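You operate a simulated robot arm through the tools that you are given. There is no shell and no other tool.

Carry out the task below with a simulated robot arm. There is one attempt and no reset: what you move stays moved.

JOB
Join the white channel to the steel block in the welding jig.
Fine: screen shut, then table switched on; one good spot by one pull of the spot lever; then table off, gas lever shut, screen left shut. Leave the other channels. Where these are worked on the way, their far stop is far enough and under half their travel is too little: table switch.

It is judged by the outcome, as a careful person would: the job done as asked, and still so three seconds after it is handed in. It fails if anything else is knocked over, pushed out of place, dropped, spilled or broken.

ROBOT AND FRAMES
A 7-joint arm with a two-finger parallel gripper, fixed in place. Base frame: the origin is on the floor under the middle of its stand, x ahead of it, y to its left, z up; the work surface is at about z = 0.84. Readings come in m, rad, newtons and seconds.
With the tool pointing down near the work surface it reaches from about 0.3 to 0.7 m from the base axis. Its first joint turns from -1.152 to 1.152 rad. Payload 1.57 kg.
The TCP is the grasp point between the finger pads, 0.03 m short of the fingertips. In the tool frame z runs along the fingers and y along their closing line. The gripper opens to 0.11 m. The fingers are 0.024 m wide and 0.012 m thick; the gripper's body (0.048 by 0.112 m) begins 0.078 m behind the TCP.
Orientation is told as [roll, pitch, yaw] about the base's x, y, z axes, in that order, counted from this pose: with the fingers straight down and closing along the base's y, the tool's x points along the base's -x, its y along +y and its z along -z.

CONTROLS
- The arm moves only by the tool step_arm. Its argument "increments" is a list that holds one entry, the list of rows, each a list of 7 numbers: the shift along the tool's x, y, z in units of 400 mm (1.0 is 400 mm), then the turn, a rotation vector about the tool's x, y, z in units of 120 degrees (1.0 is 120 degrees), then the gripper command, from -1 (fully open) to 1 (shut), values between in proportion. In form: [[[tx, ty, tz, wx, wy, wz, fingers], ...]]. A call has 1 to 20 rows; each row is the pose to reach, as a shift and turn from the pose commanded when the call began, along the tool's axes at that moment. A call with a number of a shift or a turn outside -1 to 1 is refused whole. A row lasts 0.2 s, in which the tool goes at most 0.05 m and 0.15 rad; a call with a longer step from one row to the next is refused whole, and so is a gripper value outside its range. A pose out of reach is approached as far as the arm can. The call stops where the force on the tool passes 80 N (or 10 N more than at its start, if that is more) or the arm is blocked; 0.2 s more then pass. The fingers move at their own pace (about 0.108 m/s each) and stop on an object; they squeeze with about 25 N. The grip force told is the motor's: it shows also when the fingers shut on nothing. Time passes only in rows, and 0.2 s behind the last, so rows that repeat a pose let the fingers close. The reply holds the time, the measured pose of the TCP, the force on the tool along the base axes, the opening and the grip force, in the units named above and with some noise, with the torque about the TCP (base axes, N m) and any sound that the robot's microphone picked up, and new pictures: "pictures" is both (left out), scene, wrist or none.
- Cameras (640 x 400 px; columns grow to the right, rows downward): "scene" is fixed at [0.1596, -0.3876, 1.4073]; the picture's right is [0.82, -0.57, 0.00], its down [-0.31, -0.46, -0.83] and it looks along [0.47, 0.69, -0.55] (base axes); focal length 314 px, centre (320, 200). "wrist" rides on the gripper at [0.07, 0.016, -0.141] in the tool frame; the picture's right is [-0.23, 0.97, 0.00], its down [-0.86, -0.20, -0.48] and it looks along [-0.47, -0.11, 0.88] (tool axes); focal length 222 px, centre (320, 200). There is no depth. A picture from a camera that has moved, and an enlarged one, comes with that camera's place and axes in the base frame and with its lens.
- close_up(camera, box): a new picture of the part [left, top, right, bottom] of that camera's present view, enlarged. No time passes.
- job_done(): hands the job in; it is judged then, once.

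Nothing tells you positions but the pictures and the camera data. Unless the task says otherwise, let go and move clear before handing in.

The tools are called after "Request:" by a JSON object that holds its "fn" and its "kwargs". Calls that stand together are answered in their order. step_arm: Moves the arm, as the interface text tells. Its arguments: {"type":"object","properties":{"increments":{"type":"array","items":{"type":"array","items":{"type":"array","items":{"type":"number"}}}},"pictures":{"type":"string","enum":["both","scene","wrist","none"]}},"required":["increments"]} The other tools are called the same way: close_up (camera, box) takes an enlarged picture of a part of a camera's view; job_done () hands the job in.

At the start:

```text
time: 0.0
position: [0.337, -0.0176, 1.2376]
tool_rot: [0.001, 0.0, 0.0]
force: [-1.1, 0.3, -0.4]
ft_torque: [-0.01, -0.01, -0.04]
width: 0.1099
gripper_force: 0.0
```

scene: 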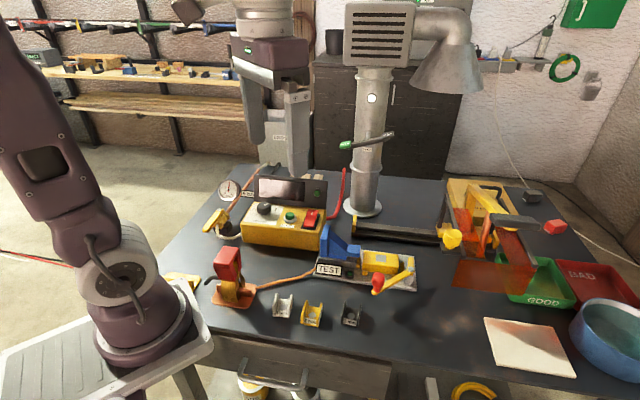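
wrist: 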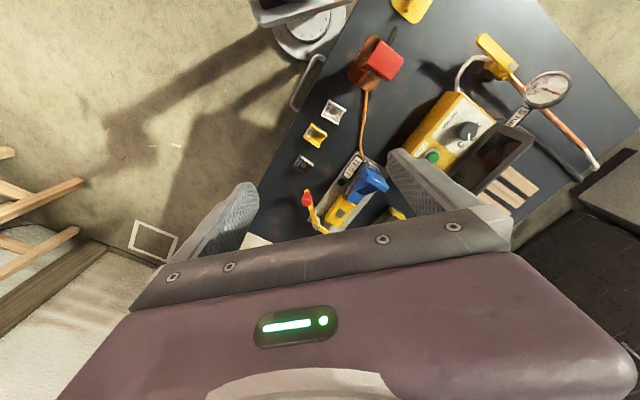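

I see a bench with a yellow control box, a test block with a toggle clamp, three small channels (white, yellow, dark), a welding jig with orange screen at the right, and a gas lever. I'll look closer before moving anything.

Request:
{"fn": "close_up", "kwargs": {"camera": "scene", "box": [420, 160, 640, 300]}}

Request:
{"fn": "close_up", "kwargs": {"camera": "scene", "box": [190, 160, 430, 340]}}

Request:
{"fn": "close_up", "kwargs": {"camera": "scene", "box": [180, 160, 350, 260]}}

Request:
{"fn": "close_up", "kwargs": {"camera": "scene", "box": [320, 60, 480, 260]}}

Request:
{"fn": "close_up", "kwargs": {"camera": "scene", "box": [250, 230, 430, 340]}}

Request:
{"fn": "close_up", "kwargs": {"camera": "wrist", "box": [240, 0, 640, 250]}}

```text
2.86 times, centred on (530, 230) of scene
camera zoom: at [0.1596, -0.3876, 1.4073], right [0.82, -0.57, 0.0], down [-0.31, -0.46, -0.83], along [0.47, 0.69, -0.55], focal length 898 px, centre (-280, 114)
```

zoom: 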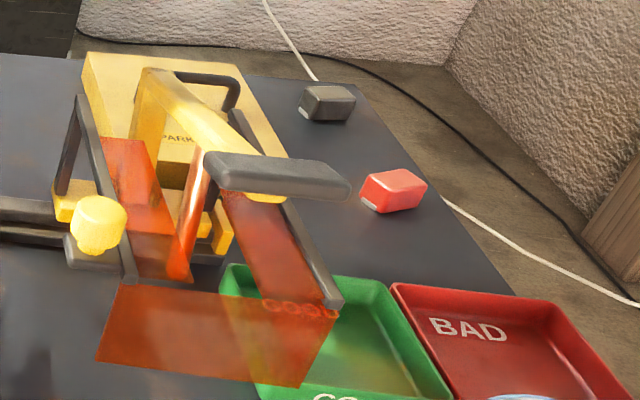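

```text
2.22 times, centred on (310, 250) of scene
camera zoom: at [0.1596, -0.3876, 1.4073], right [0.82, -0.57, 0.0], down [-0.31, -0.46, -0.83], along [0.47, 0.69, -0.55], focal length 698 px, centre (342, 89)
```

zoom: 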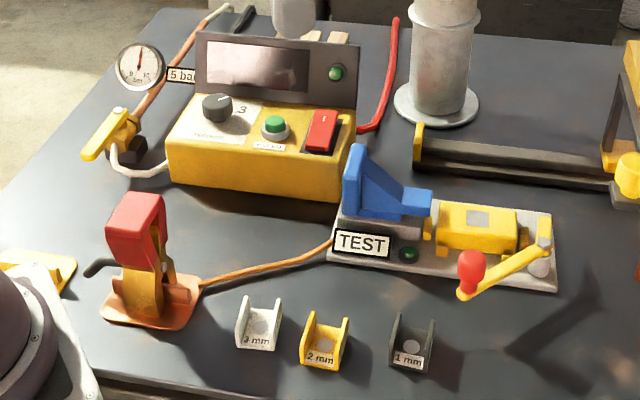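

```text
3.76 times, centred on (265, 210) of scene
camera zoom: at [0.1596, -0.3876, 1.4073], right [0.82, -0.57, 0.0], down [-0.31, -0.46, -0.83], along [0.47, 0.69, -0.55], focal length 1183 px, centre (527, 162)
```

zoom: 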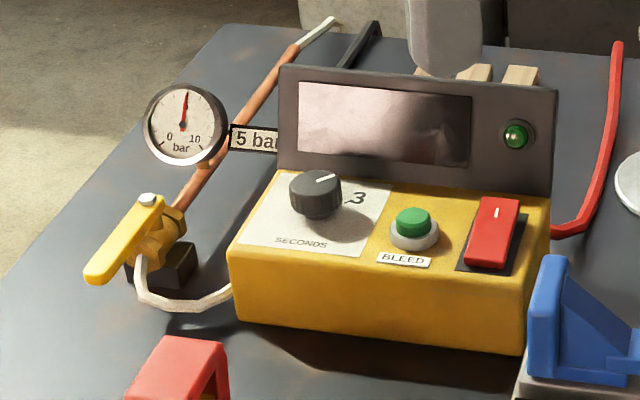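

```text
2.00 times, centred on (400, 160) of scene
camera zoom: at [0.1596, -0.3876, 1.4073], right [0.82, -0.57, 0.0], down [-0.31, -0.46, -0.83], along [0.47, 0.69, -0.55], focal length 628 px, centre (160, 280)
```

zoom: 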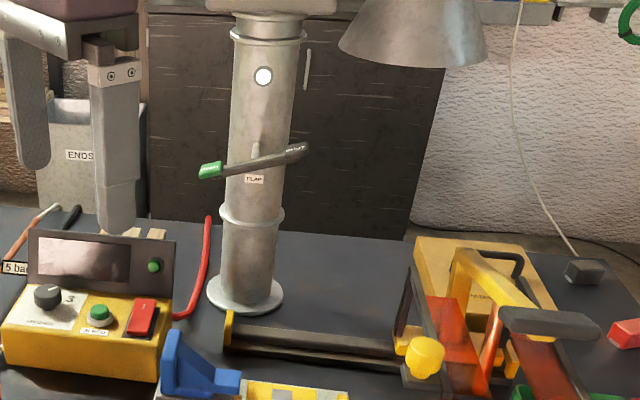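

```text
3.56 times, centred on (340, 285) of scene
camera zoom: at [0.1596, -0.3876, 1.4073], right [0.82, -0.57, 0.0], down [-0.31, -0.46, -0.83], along [0.47, 0.69, -0.55], focal length 1117 px, centre (249, -102)
```

zoom: 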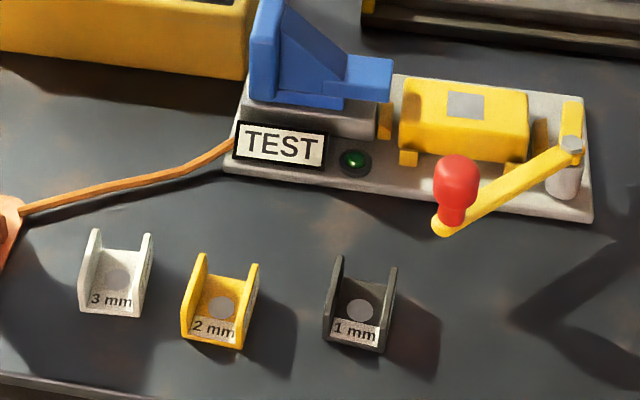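

```text
1.60 times, centred on (440, 125) of wrist
camera zoom: at [0.2678, -0.0012, 1.3795], right [0.23, 0.97, 0.0], down [0.86, -0.2, 0.48], along [0.47, -0.11, -0.88], focal length 355 px, centre (128, 320)
```

zoom: 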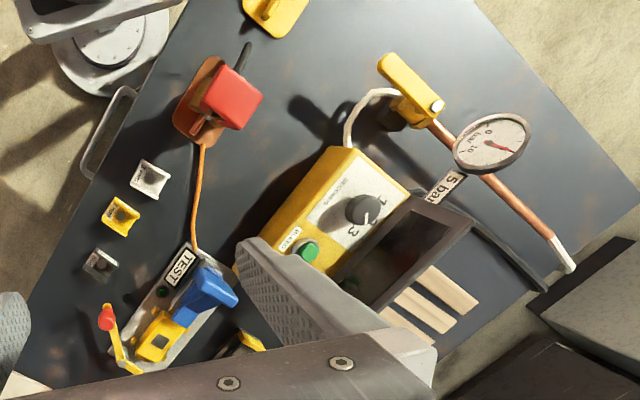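

The layout is intricate, so I'll zoom further on each mechanism, to read labels and learn how each moves.

Request:
{"fn": "close_up", "kwargs": {"camera": "scene", "box": [430, 170, 530, 240]}}

Request:
{"fn": "close_up", "kwargs": {"camera": "scene", "box": [430, 200, 560, 300]}}

Request:
{"fn": "close_up", "kwargs": {"camera": "scene", "box": [310, 215, 430, 300]}}

Request:
{"fn": "close_up", "kwargs": {"camera": "scene", "box": [235, 170, 335, 240]}}

Request:
{"fn": "close_up", "kwargs": {"camera": "scene", "box": [150, 235, 270, 315]}}

Request:
{"fn": "close_up", "kwargs": {"camera": "scene", "box": [260, 285, 370, 335]}}

Request:
{"fn": "close_up", "kwargs": {"camera": "scene", "box": [330, 80, 410, 160]}}

Request:
{"fn": "close_up", "kwargs": {"camera": "scene", "box": [450, 0, 640, 120]}}

Request:
{"fn": "close_up", "kwargs": {"camera": "wrist", "box": [280, 80, 420, 240]}}

Request:
{"fn": "close_up", "kwargs": {"camera": "scene", "box": [200, 170, 300, 240]}}

```text
5.71 times, centred on (480, 205) of scene
camera zoom: at [0.1596, -0.3876, 1.4073], right [0.82, -0.57, 0.0], down [-0.31, -0.46, -0.83], along [0.47, 0.69, -0.55], focal length 1795 px, centre (-594, 171)
```

zoom: 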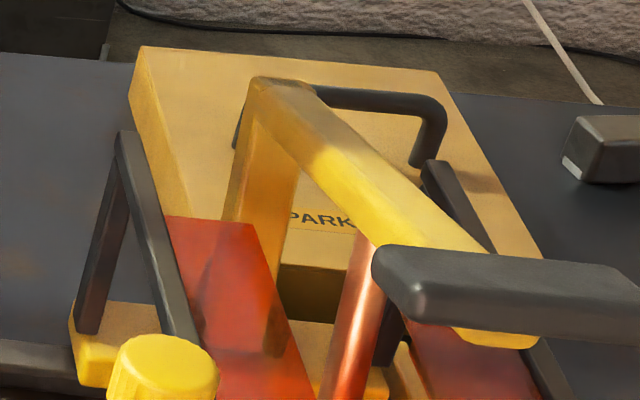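

```text
4.00 times, centred on (495, 250) of scene
camera zoom: at [0.1596, -0.3876, 1.4073], right [0.82, -0.57, 0.0], down [-0.31, -0.46, -0.83], along [0.47, 0.69, -0.55], focal length 1257 px, centre (-380, 0)
```

zoom: 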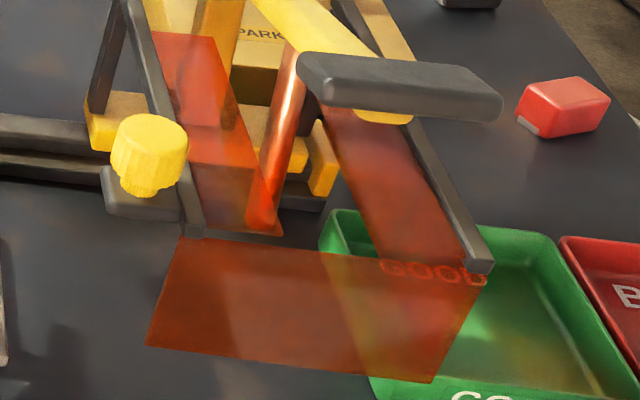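

```text
4.71 times, centred on (370, 258) of scene
camera zoom: at [0.1596, -0.3876, 1.4073], right [0.82, -0.57, 0.0], down [-0.31, -0.46, -0.83], along [0.47, 0.69, -0.55], focal length 1478 px, centre (85, -71)
```

zoom: 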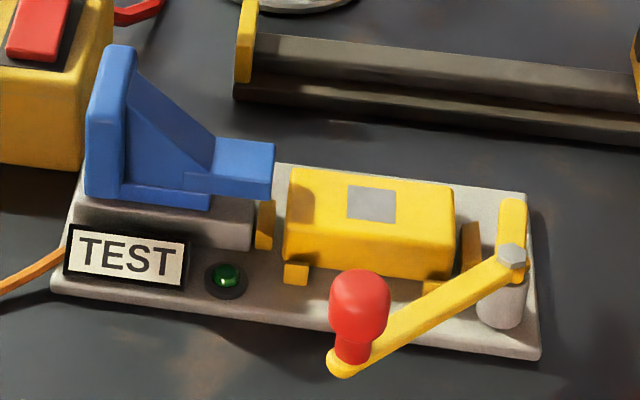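

```text
5.71 times, centred on (285, 205) of scene
camera zoom: at [0.1596, -0.3876, 1.4073], right [0.82, -0.57, 0.0], down [-0.31, -0.46, -0.83], along [0.47, 0.69, -0.55], focal length 1795 px, centre (520, 171)
```

zoom: 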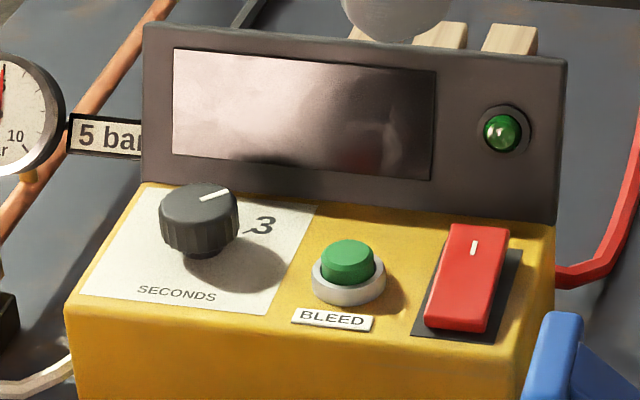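

```text
5.00 times, centred on (210, 275) of scene
camera zoom: at [0.1596, -0.3876, 1.4073], right [0.82, -0.57, 0.0], down [-0.31, -0.46, -0.83], along [0.47, 0.69, -0.55], focal length 1571 px, centre (870, -175)
```

zoom: 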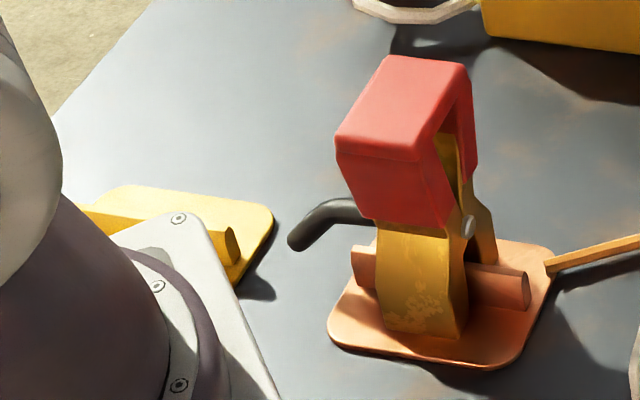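

```text
5.82 times, centred on (315, 310) of scene
camera zoom: at [0.1596, -0.3876, 1.4073], right [0.82, -0.57, 0.0], down [-0.31, -0.46, -0.83], along [0.47, 0.69, -0.55], focal length 1828 px, centre (349, -440)
```

zoom: 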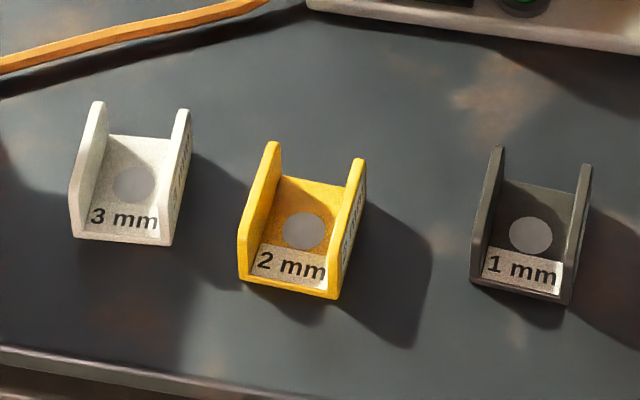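

```text
5.00 times, centred on (370, 120) of scene
camera zoom: at [0.1596, -0.3876, 1.4073], right [0.82, -0.57, 0.0], down [-0.31, -0.46, -0.83], along [0.47, 0.69, -0.55], focal length 1571 px, centre (70, 600)
```

zoom: 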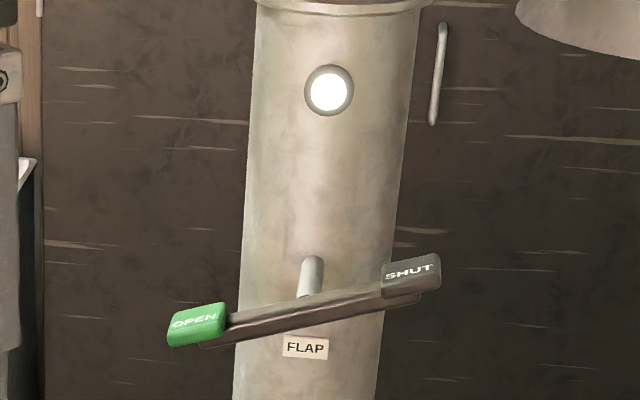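

```text
3.33 times, centred on (545, 60) of scene
camera zoom: at [0.1596, -0.3876, 1.4073], right [0.82, -0.57, 0.0], down [-0.31, -0.46, -0.83], along [0.47, 0.69, -0.55], focal length 1047 px, centre (-430, 667)
```

zoom: 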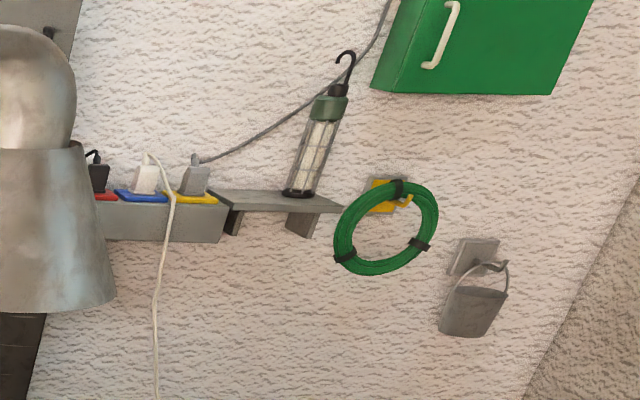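

```text
2.50 times, centred on (350, 160) of wrist
camera zoom: at [0.2678, -0.0012, 1.3795], right [0.23, 0.97, 0.0], down [0.86, -0.2, 0.48], along [0.47, -0.11, -0.88], focal length 555 px, centre (245, 300)
```

zoom: 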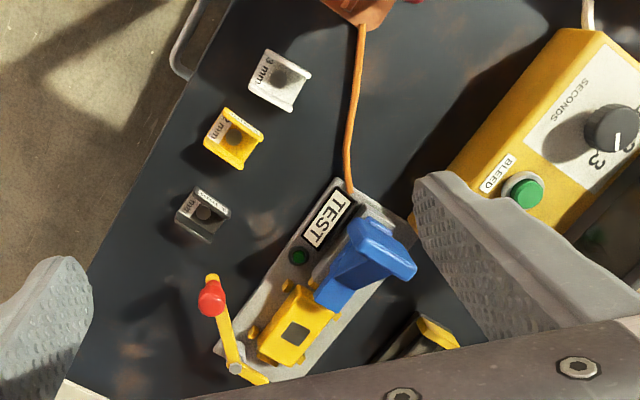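

```text
5.71 times, centred on (250, 205) of scene
camera zoom: at [0.1596, -0.3876, 1.4073], right [0.82, -0.57, 0.0], down [-0.31, -0.46, -0.83], along [0.47, 0.69, -0.55], focal length 1795 px, centre (720, 171)
```

zoom: 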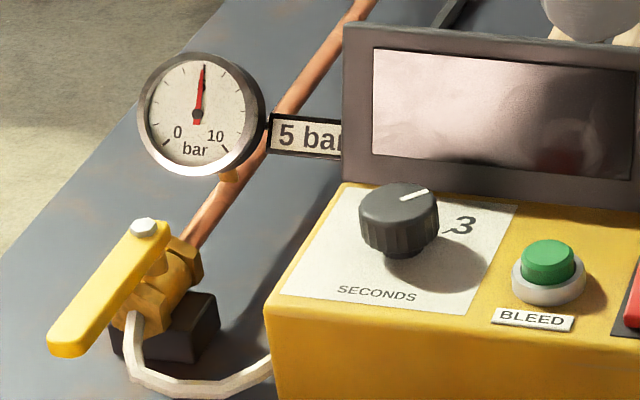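

The bench looks like a spot-welding station: control box with a SECONDS dial, a slide rail with a parked screen/gun at the right ("PARK"), and a jig plate with toggle lever. I'll swing the arm high and to the right, tilted, to look at the right-hand side with the wrist camera.

Request:
{"fn": "step_arm", "kwargs": {"increments": [[[-0.026, -0.076, -0.005, 0, -0.042, 0, -1], [-0.052, -0.152, -0.01, 0, -0.084, 0, -1], [-0.079, -0.228, -0.015, 0, -0.125, 0, -1], [-0.105, -0.304, -0.02, 0, -0.167, 0, -1], [-0.131, -0.38, -0.025, 0, -0.208, 0, -1], [-0.157, -0.456, -0.03, 0, -0.25, 0, -1]]], "pictures": "both"}}

```text
time: 1.4
position: [0.4018, -0.202, 1.248]
tool_rot: [-0.001, -0.525, 0.002]
force: [-0.2, -0.4, -0.7]
ft_torque: [0.02, 0.04, 0.02]
width: 0.1099
gripper_force: 0.0
camera wrist: at [0.2698, -0.1846, 1.3367], right [0.2, 0.97, 0.11], down [0.5, -0.2, 0.84], along [0.84, -0.11, -0.53], focal length 222 px, centre (320, 200)
```

scene: 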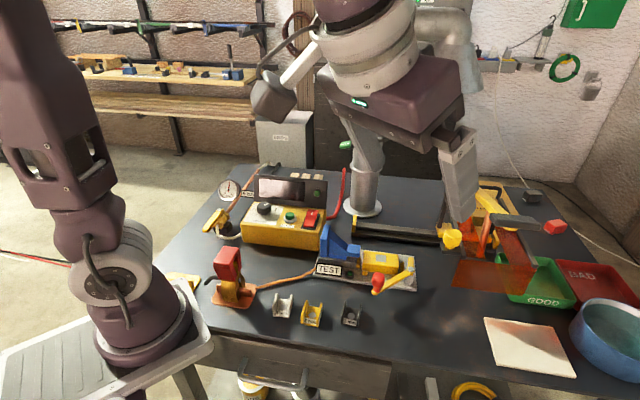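
wrist: 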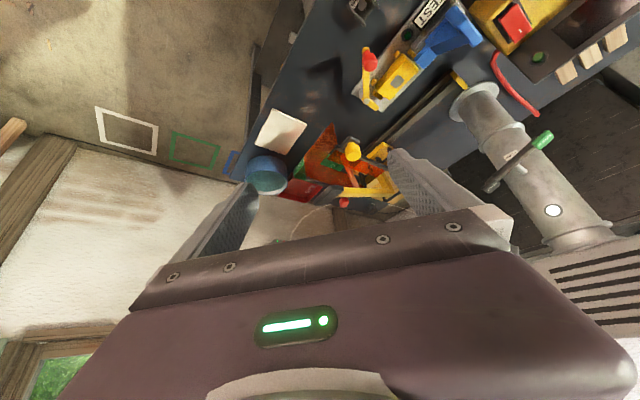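

Request:
{"fn": "close_up", "kwargs": {"camera": "wrist", "box": [280, 110, 420, 220]}}

Request:
{"fn": "close_up", "kwargs": {"camera": "wrist", "box": [340, 0, 500, 120]}}

Request:
{"fn": "close_up", "kwargs": {"camera": "wrist", "box": [440, 0, 640, 120]}}

Request:
{"fn": "close_up", "kwargs": {"camera": "scene", "box": [235, 160, 355, 240]}}

```text
3.64 times, centred on (350, 165) of wrist
camera zoom: at [0.2698, -0.1846, 1.3367], right [0.2, 0.97, 0.11], down [0.5, -0.2, 0.84], along [0.84, -0.11, -0.53], focal length 808 px, centre (211, 327)
```

zoom: 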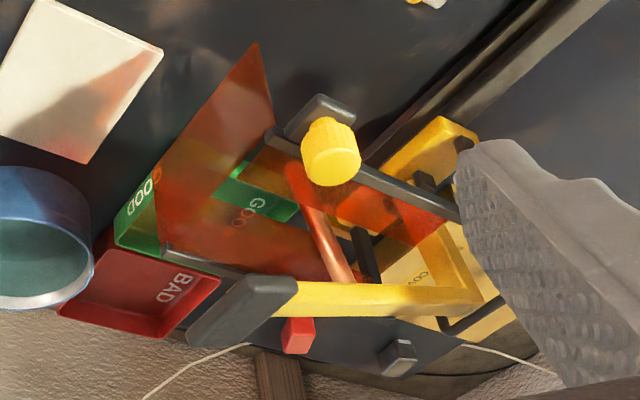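

```text
3.33 times, centred on (420, 60) of wrist
camera zoom: at [0.2698, -0.1846, 1.3367], right [0.2, 0.97, 0.11], down [0.5, -0.2, 0.84], along [0.84, -0.11, -0.53], focal length 740 px, centre (-13, 667)
```

zoom: 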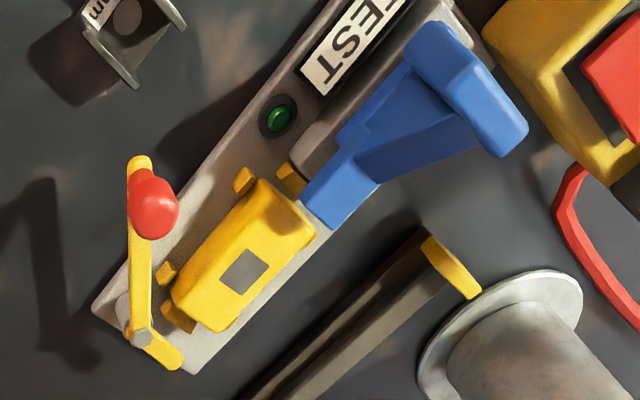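

```text
3.20 times, centred on (540, 60) of wrist
camera zoom: at [0.2698, -0.1846, 1.3367], right [0.2, 0.97, 0.11], down [0.5, -0.2, 0.84], along [0.84, -0.11, -0.53], focal length 711 px, centre (-384, 648)
```

zoom: 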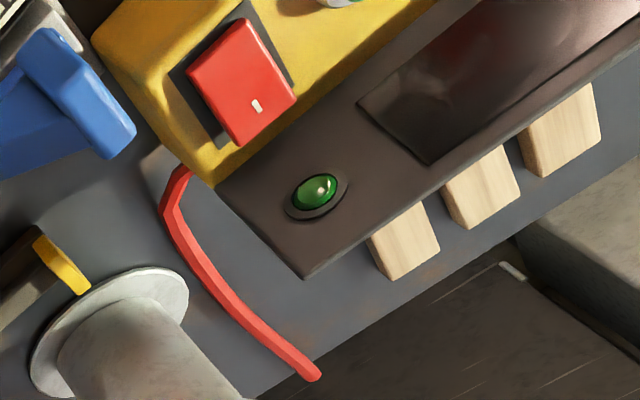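

```text
5.00 times, centred on (295, 200) of scene
camera zoom: at [0.1596, -0.3876, 1.4073], right [0.82, -0.57, 0.0], down [-0.31, -0.46, -0.83], along [0.47, 0.69, -0.55], focal length 1571 px, centre (445, 200)
```

zoom: 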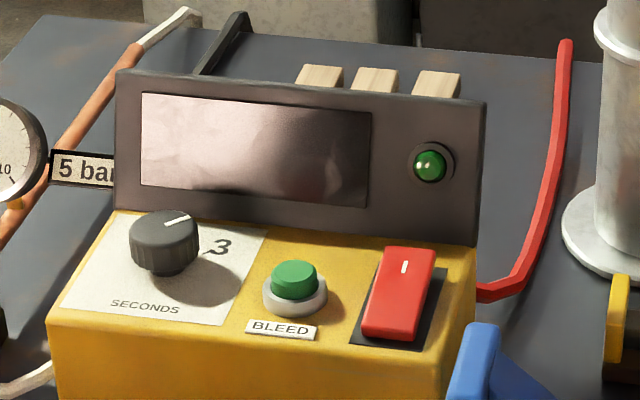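

I now take the right-hand unit to be a rail carriage with orange screens and a spot gun (yellow arm, grey handle, copper electrode). I want a nearer look at it before deciding what is what, so I'll move the camera forward, staying high.

Request:
{"fn": "step_arm", "kwargs": {"increments": [[[-0.08, -0.02, 0.04, 0, 0, 0, -1], [-0.16, -0.04, 0.08, 0, -0.02, 0, -1], [-0.24, -0.06, 0.12, 0, -0.05, 0, -1], [-0.3, -0.08, 0.16, 0, -0.08, 0, -1]]], "pictures": "both"}}

```text
time: 2.4
position: [0.5374, -0.2352, 1.255]
tool_rot: [0.0, -0.691, 0.001]
force: [-0.5, -0.4, -0.7]
ft_torque: [-0.01, 0.01, 0.03]
width: 0.1098
gripper_force: 0.0
camera wrist: at [0.392, -0.2168, 1.3191], right [0.18, 0.97, 0.14], down [0.35, -0.2, 0.91], along [0.92, -0.11, -0.38], focal length 222 px, centre (320, 200)
```

scene: 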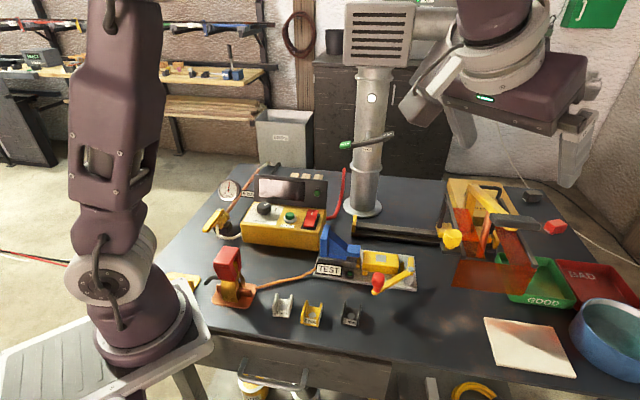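
wrist: 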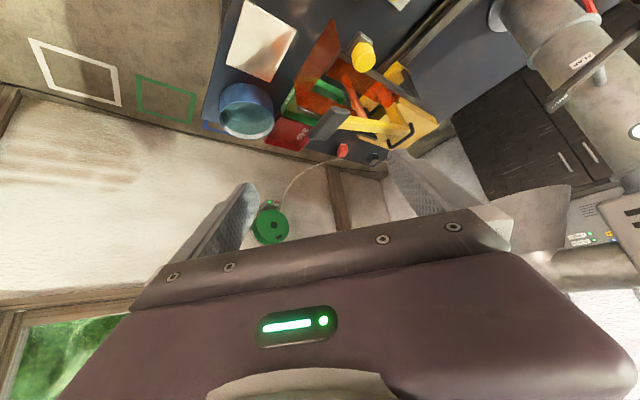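

Request:
{"fn": "close_up", "kwargs": {"camera": "wrist", "box": [280, 10, 450, 170]}}

Request:
{"fn": "close_up", "kwargs": {"camera": "wrist", "box": [340, 50, 440, 150]}}

Request:
{"fn": "close_up", "kwargs": {"camera": "wrist", "box": [480, 0, 640, 140]}}

```text
2.50 times, centred on (365, 90) of wrist
camera zoom: at [0.392, -0.2168, 1.3191], right [0.18, 0.97, 0.14], down [0.35, -0.2, 0.91], along [0.92, -0.11, -0.38], focal length 555 px, centre (208, 475)
```

zoom: 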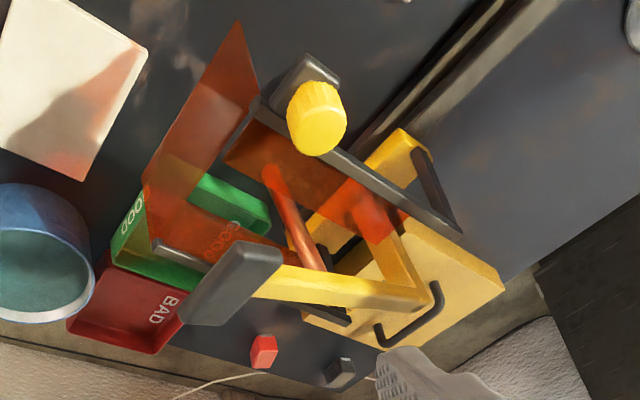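

```text
4.00 times, centred on (390, 100) of wrist
camera zoom: at [0.392, -0.2168, 1.3191], right [0.18, 0.97, 0.14], down [0.35, -0.2, 0.91], along [0.92, -0.11, -0.38], focal length 888 px, centre (40, 600)
```

zoom: 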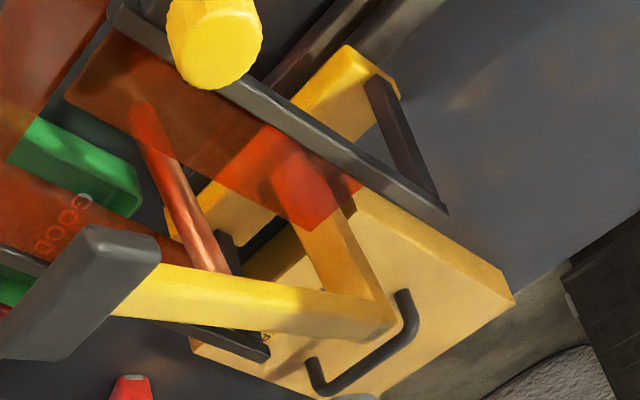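

```text
2.86 times, centred on (560, 70) of wrist
camera zoom: at [0.392, -0.2168, 1.3191], right [0.18, 0.97, 0.14], down [0.35, -0.2, 0.91], along [0.92, -0.11, -0.38], focal length 635 px, centre (-366, 571)
```

zoom: 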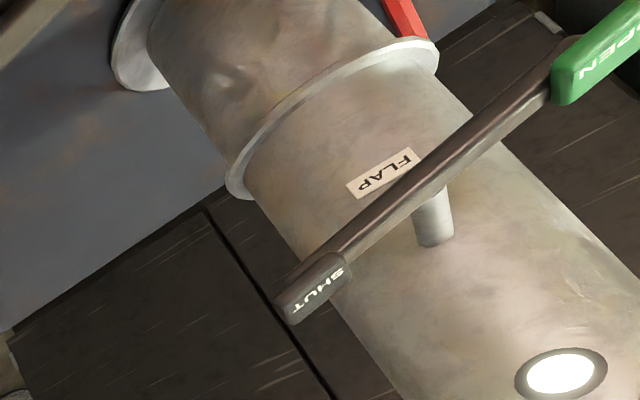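

The right-hand carriage carries the screen and the spot gun together on the rail, and it stands at PARK. Next I'll look closely from above at the jig plate and the channels.

Request:
{"fn": "step_arm", "kwargs": {"increments": [[[0.063, 0.083, 0.019, 0, 0.041, 0, -1], [0.126, 0.166, 0.038, 0, 0.082, 0, -1], [0.189, 0.249, 0.057, 0, 0.124, 0, -1], [0.252, 0.332, 0.076, 0, 0.165, 0, -1], [0.315, 0.414, 0.094, 0, 0.206, 0, -1], [0.378, 0.497, 0.113, 0, 0.247, 0, -1], [0.441, 0.58, 0.132, 0, 0.289, 0, -1], [0.504, 0.663, 0.151, 0, 0.33, 0, -1]]], "pictures": "both"}}

```text
time: 4.2
position: [0.4197, 0.0335, 1.0801]
tool_rot: [0.001, 0.001, 0.001]
force: [-0.3, 0.2, -0.4]
ft_torque: [-0.05, 0.0, -0.03]
width: 0.1102
gripper_force: 0.1
camera wrist: at [0.3491, 0.05, 1.2217], right [0.23, 0.97, 0.0], down [0.86, -0.2, 0.48], along [0.46, -0.11, -0.88], focal length 222 px, centre (320, 200)
```

scene: 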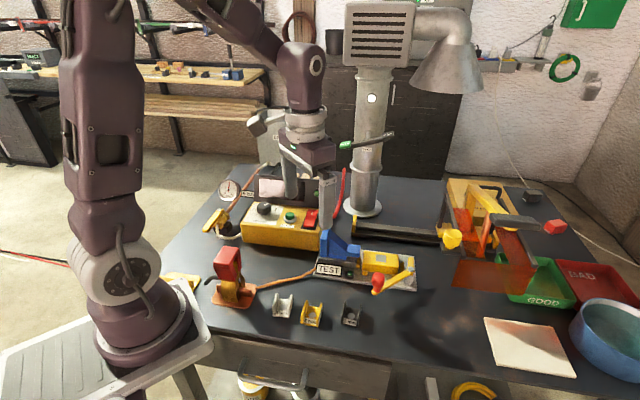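
wrist: 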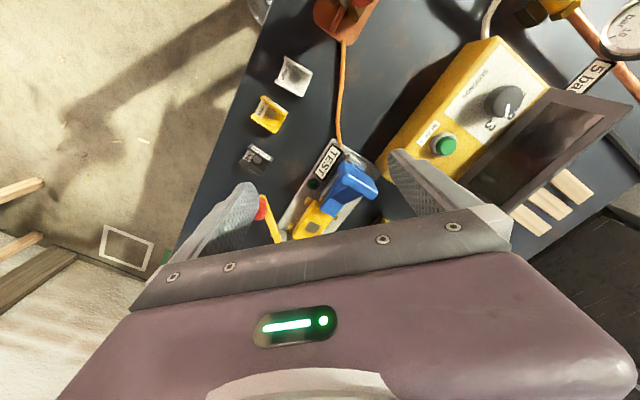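

Request:
{"fn": "close_up", "kwargs": {"camera": "wrist", "box": [240, 130, 400, 250]}}

Request:
{"fn": "close_up", "kwargs": {"camera": "wrist", "box": [420, 30, 620, 180]}}

Request:
{"fn": "close_up", "kwargs": {"camera": "wrist", "box": [230, 40, 350, 180]}}

Request:
{"fn": "close_up", "kwargs": {"camera": "wrist", "box": [400, 60, 560, 180]}}

```text
3.33 times, centred on (320, 190) of wrist
camera zoom: at [0.3491, 0.05, 1.2217], right [0.23, 0.97, 0.0], down [0.86, -0.2, 0.48], along [0.46, -0.11, -0.88], focal length 740 px, centre (320, 233)
```

zoom: 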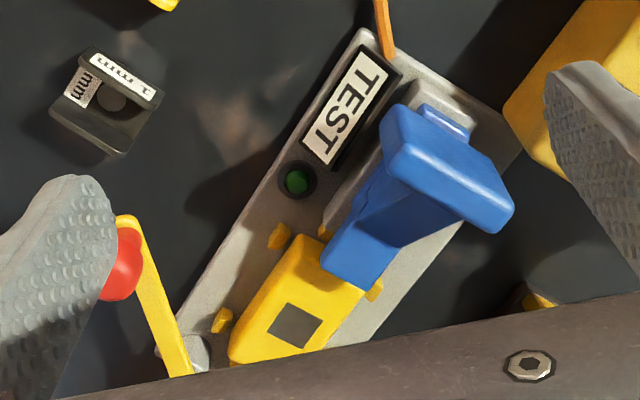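

```text
2.67 times, centred on (520, 105) of wrist
camera zoom: at [0.3491, 0.05, 1.2217], right [0.23, 0.97, 0.0], down [0.86, -0.2, 0.48], along [0.46, -0.11, -0.88], focal length 592 px, centre (-213, 453)
```

zoom: 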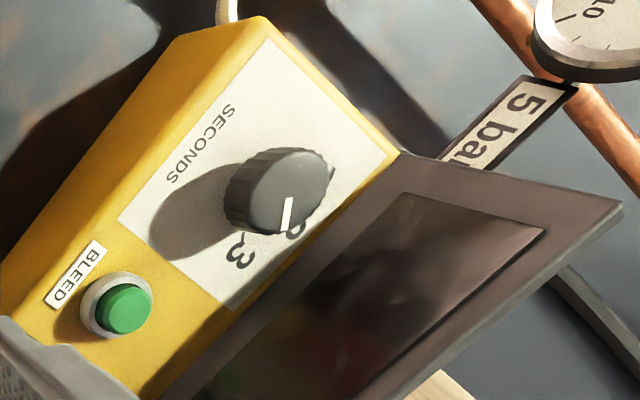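

```text
2.86 times, centred on (290, 110) of wrist
camera zoom: at [0.3491, 0.05, 1.2217], right [0.23, 0.97, 0.0], down [0.86, -0.2, 0.48], along [0.46, -0.11, -0.88], focal length 635 px, centre (406, 457)
```

zoom: 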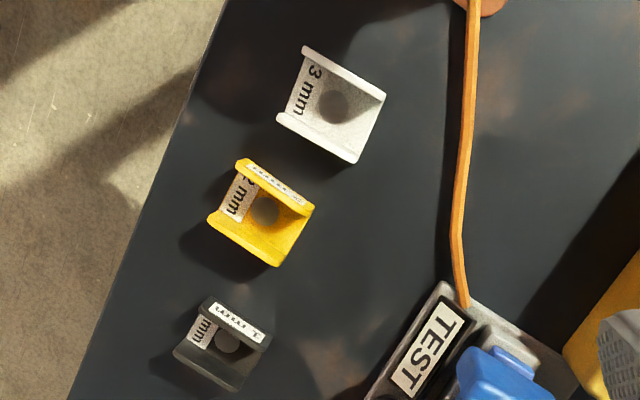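

```text
3.33 times, centred on (480, 120) of wrist
camera zoom: at [0.3491, 0.05, 1.2217], right [0.23, 0.97, 0.0], down [0.86, -0.2, 0.48], along [0.46, -0.11, -0.88], focal length 740 px, centre (-213, 467)
```

zoom: 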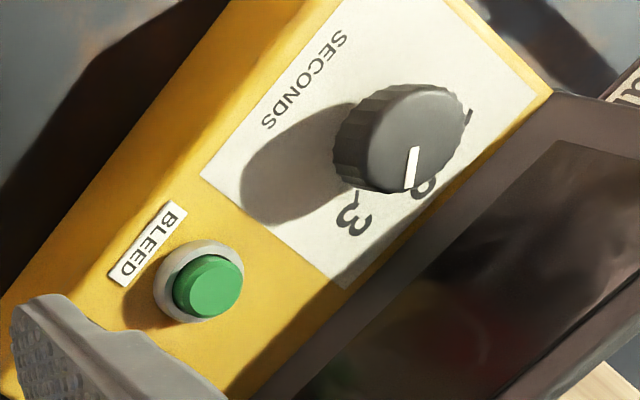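

Request:
{"fn": "close_up", "kwargs": {"camera": "wrist", "box": [280, 135, 390, 240]}}

Request:
{"fn": "close_up", "kwargs": {"camera": "scene", "box": [315, 220, 365, 285]}}

Request:
{"fn": "close_up", "kwargs": {"camera": "scene", "box": [355, 235, 425, 300]}}

Request:
{"fn": "close_up", "kwargs": {"camera": "scene", "box": [436, 190, 506, 260]}}

Request:
{"fn": "close_up", "kwargs": {"camera": "wrist", "box": [470, 70, 540, 140]}}

```text
3.81 times, centred on (335, 188) of wrist
camera zoom: at [0.3491, 0.05, 1.2217], right [0.23, 0.97, 0.0], down [0.86, -0.2, 0.48], along [0.46, -0.11, -0.88], focal length 846 px, centre (263, 248)
```

zoom: 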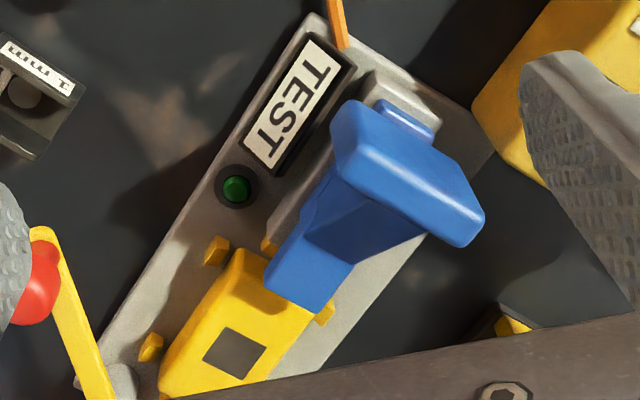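

```text
6.15 times, centred on (340, 252) of scene
camera zoom: at [0.1596, -0.3876, 1.4073], right [0.82, -0.57, 0.0], down [-0.31, -0.46, -0.83], along [0.47, 0.69, -0.55], focal length 1933 px, centre (197, -123)
```

zoom: 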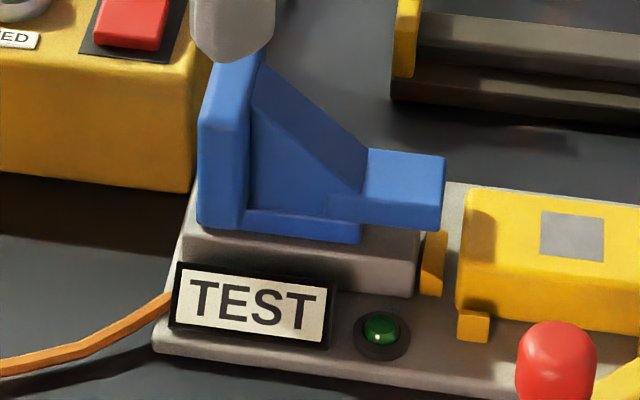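

```text
6.15 times, centred on (390, 268) of scene
camera zoom: at [0.1596, -0.3876, 1.4073], right [0.82, -0.57, 0.0], down [-0.31, -0.46, -0.83], along [0.47, 0.69, -0.55], focal length 1933 px, centre (-111, -215)
```

zoom: 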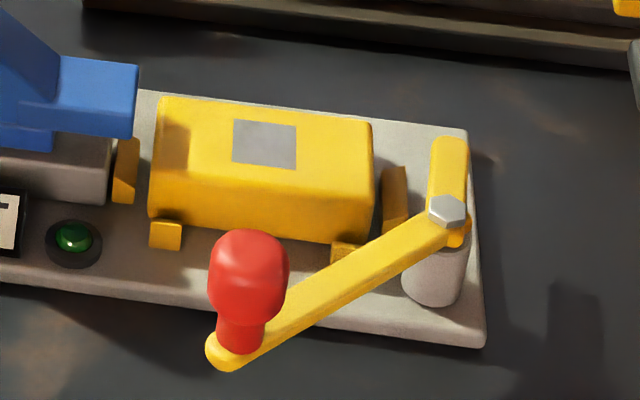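

```text
5.71 times, centred on (471, 225) of scene
camera zoom: at [0.1596, -0.3876, 1.4073], right [0.82, -0.57, 0.0], down [-0.31, -0.46, -0.83], along [0.47, 0.69, -0.55], focal length 1795 px, centre (-543, 57)
```

zoom: 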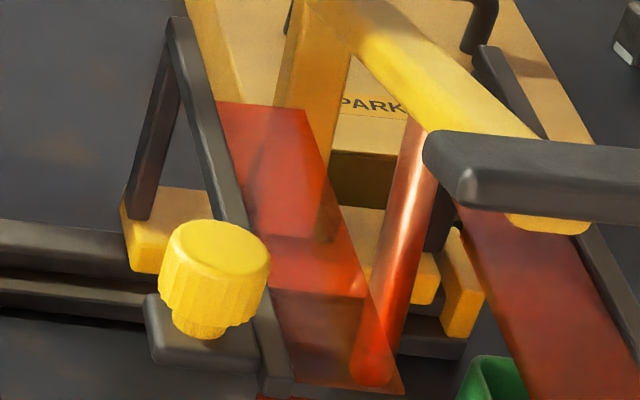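

```text
5.71 times, centred on (505, 105) of wrist
camera zoom: at [0.3491, 0.05, 1.2217], right [0.23, 0.97, 0.0], down [0.86, -0.2, 0.48], along [0.46, -0.11, -0.88], focal length 1269 px, centre (-737, 743)
```

zoom: 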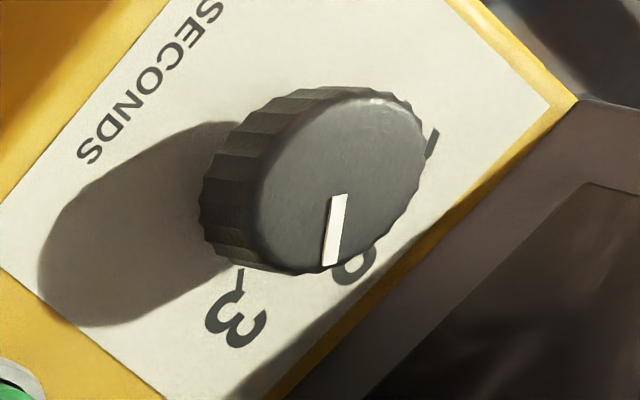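

I've located things: steel block top centre near (0.586, -0.021, 0.88), white channel near (0.339, 0.015), and the jig axis runs at about -45°. I still need to understand the jig's blue fence and lever, so I'll yaw the wrist 90° and look from the right side.

Request:
{"fn": "step_arm", "kwargs": {"increments": [[[-0.021, -0.013, -0.0125, 0, 0, -0.0625, -1], [-0.042, -0.026, -0.025, 0, 0, -0.125, -1], [-0.0625, -0.04, -0.0375, 0, 0, -0.1875, -1], [-0.083, -0.053, -0.05, 0, 0, -0.25, -1], [-0.104, -0.066, -0.0625, 0, 0, -0.3125, -1], [-0.125, -0.08, -0.075, 0, 0, -0.375, -1], [-0.146, -0.093, -0.0875, 0, 0, -0.4375, -1], [-0.167, -0.106, -0.1, 0, 0, -0.5, -1], [-0.1875, -0.119, -0.1125, 0, 0, -0.5625, -1], [-0.208, -0.1325, -0.125, 0, 0, -0.625, -1], [-0.229, -0.146, -0.1375, 0, 0, -0.6875, -1], [-0.25, -0.159, -0.15, 0, 0, -0.75, -1]]], "pictures": "both"}}

```text
time: 6.8
position: [0.5209, -0.0302, 1.1387]
tool_rot: [0.0, 0.0, 1.573]
force: [0.7, 0.9, -0.5]
ft_torque: [-0.04, 0.02, -0.03]
width: 0.1101
gripper_force: 0.0
camera wrist: at [0.5035, -0.0997, 1.2806], right [-0.97, 0.23, 0.0], down [0.2, 0.86, 0.48], along [0.11, 0.47, -0.88], focal length 222 px, centre (320, 200)
```

scene: 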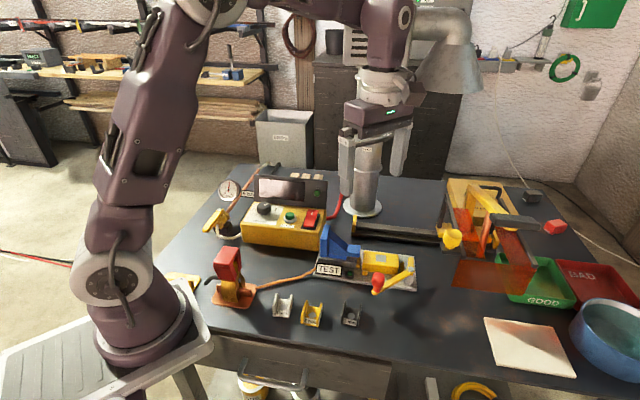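
wrist: 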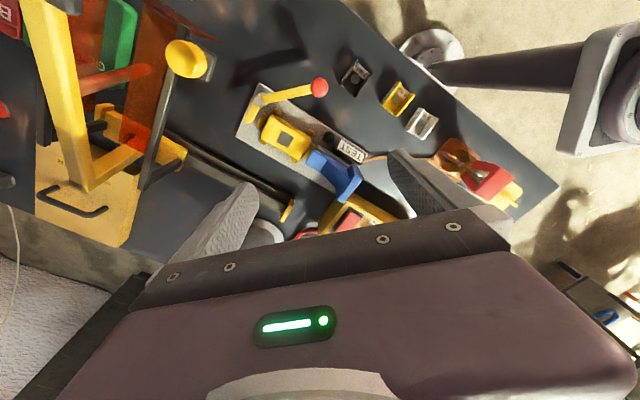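

Request:
{"fn": "close_up", "kwargs": {"camera": "wrist", "box": [230, 70, 380, 200]}}

Request:
{"fn": "close_up", "kwargs": {"camera": "wrist", "box": [10, 0, 230, 250]}}

Request:
{"fn": "close_up", "kwargs": {"camera": "wrist", "box": [420, 120, 540, 220]}}

Request:
{"fn": "close_up", "kwargs": {"camera": "wrist", "box": [290, 130, 400, 230]}}

```text
3.08 times, centred on (305, 135) of wrist
camera zoom: at [0.5035, -0.0997, 1.2806], right [-0.97, 0.23, 0.0], down [0.2, 0.86, 0.48], along [0.11, 0.47, -0.88], focal length 684 px, centre (366, 400)
```

zoom: 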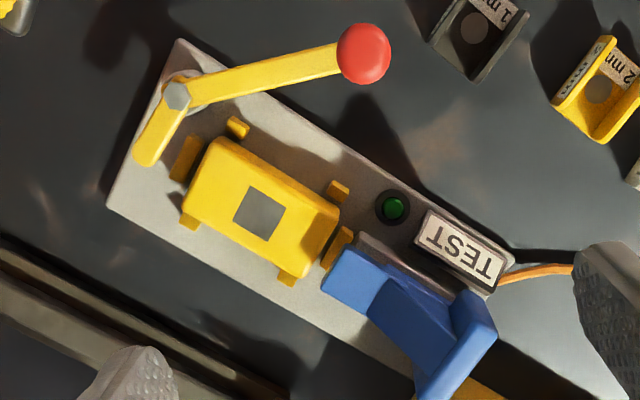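

```text
1.60 times, centred on (120, 125) of wrist
camera zoom: at [0.5035, -0.0997, 1.2806], right [-0.97, 0.23, 0.0], down [0.2, 0.86, 0.48], along [0.11, 0.47, -0.88], focal length 355 px, centre (640, 320)
```

zoom: 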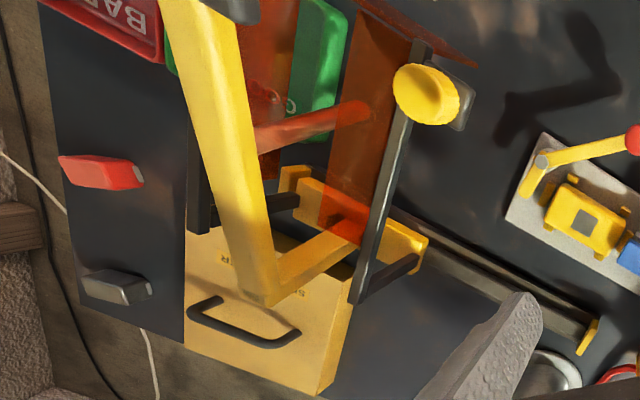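

```text
4.00 times, centred on (480, 170) of wrist
camera zoom: at [0.5035, -0.0997, 1.2806], right [-0.97, 0.23, 0.0], down [0.2, 0.86, 0.48], along [0.11, 0.47, -0.88], focal length 888 px, centre (-320, 320)
```

zoom: 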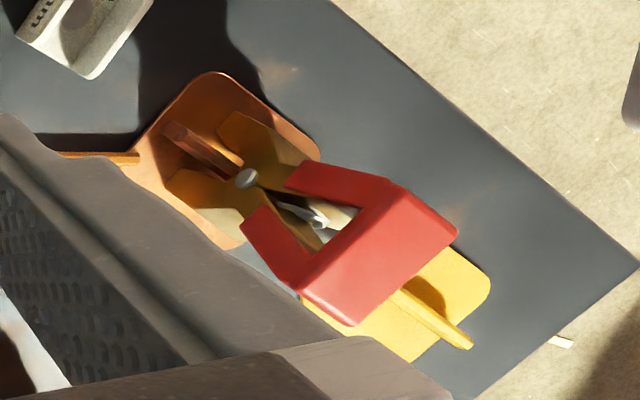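

```text
4.00 times, centred on (345, 180) of wrist
camera zoom: at [0.5035, -0.0997, 1.2806], right [-0.97, 0.23, 0.0], down [0.2, 0.86, 0.48], along [0.11, 0.47, -0.88], focal length 888 px, centre (220, 280)
```

zoom: 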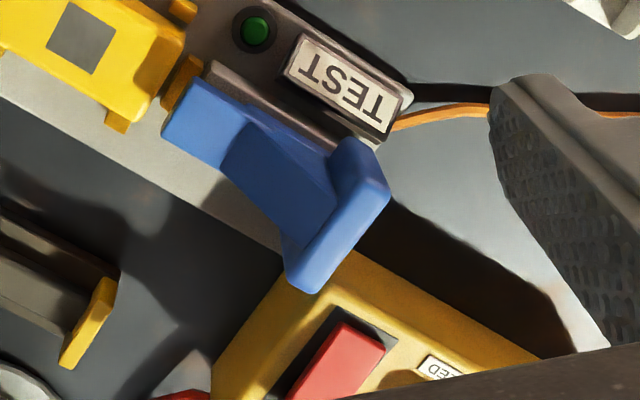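

Request:
{"fn": "close_up", "kwargs": {"camera": "scene", "box": [310, 215, 370, 280]}}

Request:
{"fn": "close_up", "kwargs": {"camera": "wrist", "box": [300, 140, 370, 210]}}

Request:
{"fn": "close_up", "kwargs": {"camera": "wrist", "box": [85, 20, 215, 220]}}

Request:
{"fn": "close_up", "kwargs": {"camera": "scene", "box": [500, 175, 580, 245]}}

Request:
{"fn": "close_up", "kwargs": {"camera": "wrist", "box": [235, 70, 335, 170]}}

```text
6.15 times, centred on (340, 248) of scene
camera zoom: at [0.1596, -0.3876, 1.4073], right [0.82, -0.57, 0.0], down [-0.31, -0.46, -0.83], along [0.47, 0.69, -0.55], focal length 1933 px, centre (197, -92)
```

zoom: 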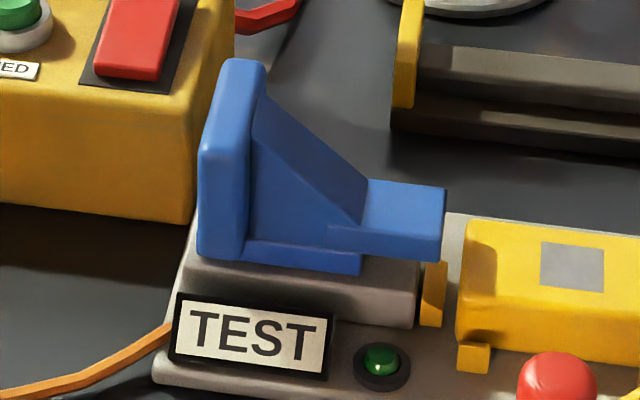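

```text
5.71 times, centred on (335, 175) of wrist
camera zoom: at [0.5035, -0.0997, 1.2806], right [-0.97, 0.23, 0.0], down [0.2, 0.86, 0.48], along [0.11, 0.47, -0.88], focal length 1269 px, centre (234, 343)
```

zoom: 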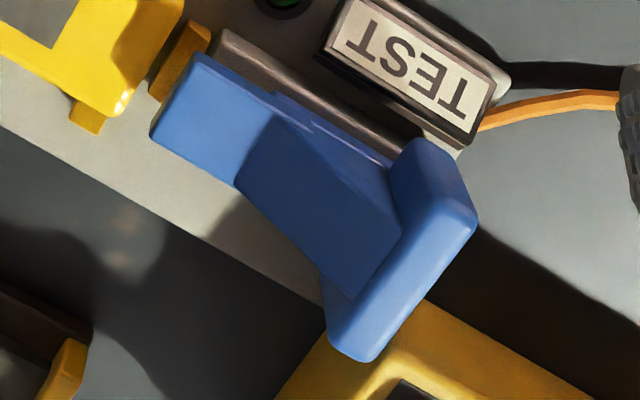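

```text
2.00 times, centred on (150, 120) of wrist
camera zoom: at [0.5035, -0.0997, 1.2806], right [-0.97, 0.23, 0.0], down [0.2, 0.86, 0.48], along [0.11, 0.47, -0.88], focal length 444 px, centre (660, 360)
```

zoom: 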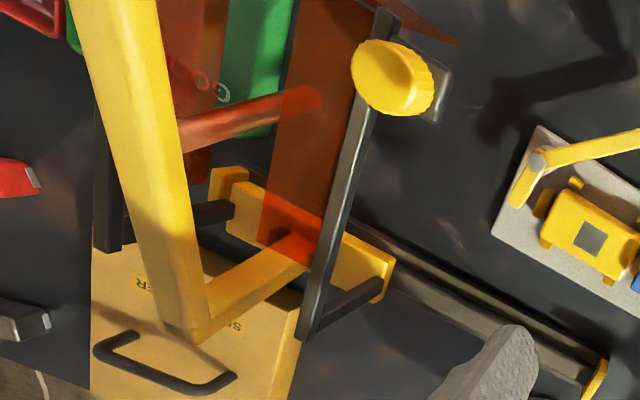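

```text
5.71 times, centred on (540, 210) of scene
camera zoom: at [0.1596, -0.3876, 1.4073], right [0.82, -0.57, 0.0], down [-0.31, -0.46, -0.83], along [0.47, 0.69, -0.55], focal length 1795 px, centre (-937, 143)
```

zoom: 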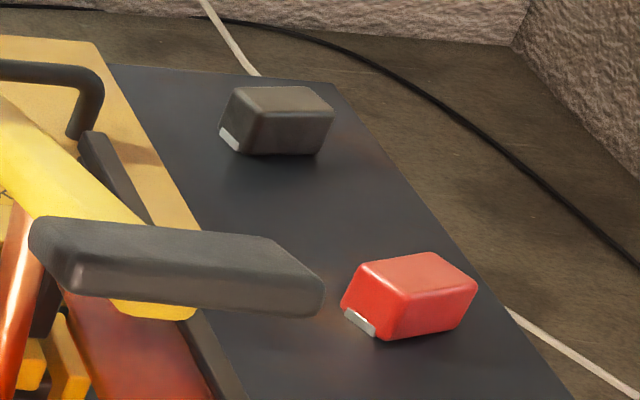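

```text
4.00 times, centred on (285, 120) of wrist
camera zoom: at [0.5035, -0.0997, 1.2806], right [-0.97, 0.23, 0.0], down [0.2, 0.86, 0.48], along [0.11, 0.47, -0.88], focal length 888 px, centre (460, 520)
```

zoom: 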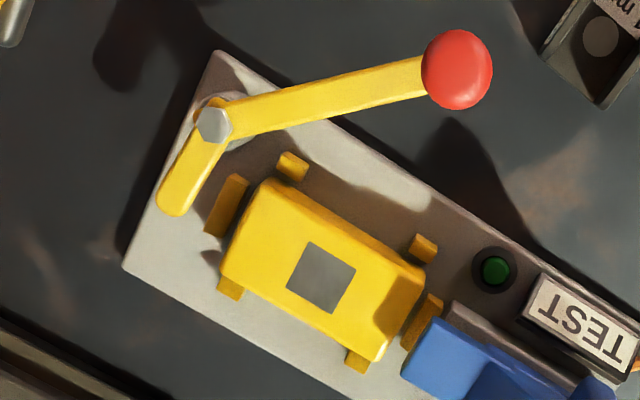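

Request:
{"fn": "close_up", "kwargs": {"camera": "wrist", "box": [45, 140, 135, 200]}}

Request:
{"fn": "close_up", "kwargs": {"camera": "scene", "box": [470, 195, 510, 225]}}

Request:
{"fn": "close_up", "kwargs": {"camera": "wrist", "box": [130, 20, 230, 100]}}

```text
6.67 times, centred on (90, 170) of wrist
camera zoom: at [0.5035, -0.0997, 1.2806], right [-0.97, 0.23, 0.0], down [0.2, 0.86, 0.48], along [0.11, 0.47, -0.88], focal length 1481 px, centre (1853, 400)
```

zoom: 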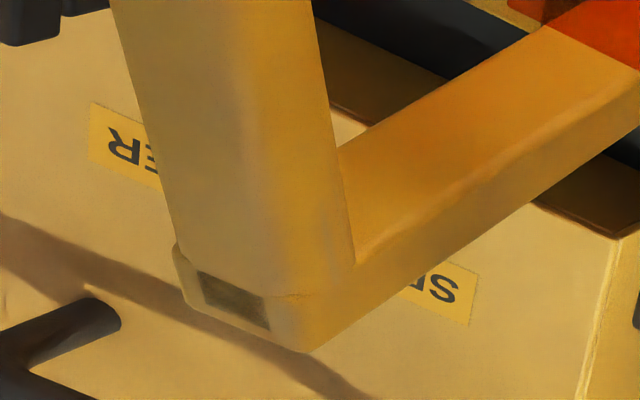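

```text
13.33 times, centred on (490, 210) of scene
camera zoom: at [0.1596, -0.3876, 1.4073], right [0.82, -0.57, 0.0], down [-0.31, -0.46, -0.83], along [0.47, 0.69, -0.55], focal length 4189 px, centre (-1947, 67)
```

zoom: 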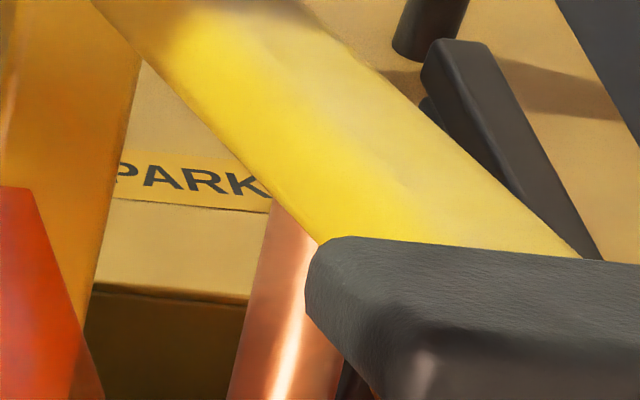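

```text
5.00 times, centred on (180, 60) of wrist
camera zoom: at [0.5035, -0.0997, 1.2806], right [-0.97, 0.23, 0.0], down [0.2, 0.86, 0.48], along [0.11, 0.47, -0.88], focal length 1111 px, centre (1020, 900)
```

zoom: 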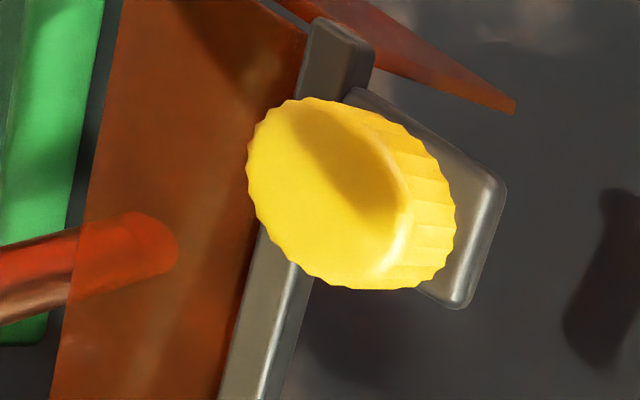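

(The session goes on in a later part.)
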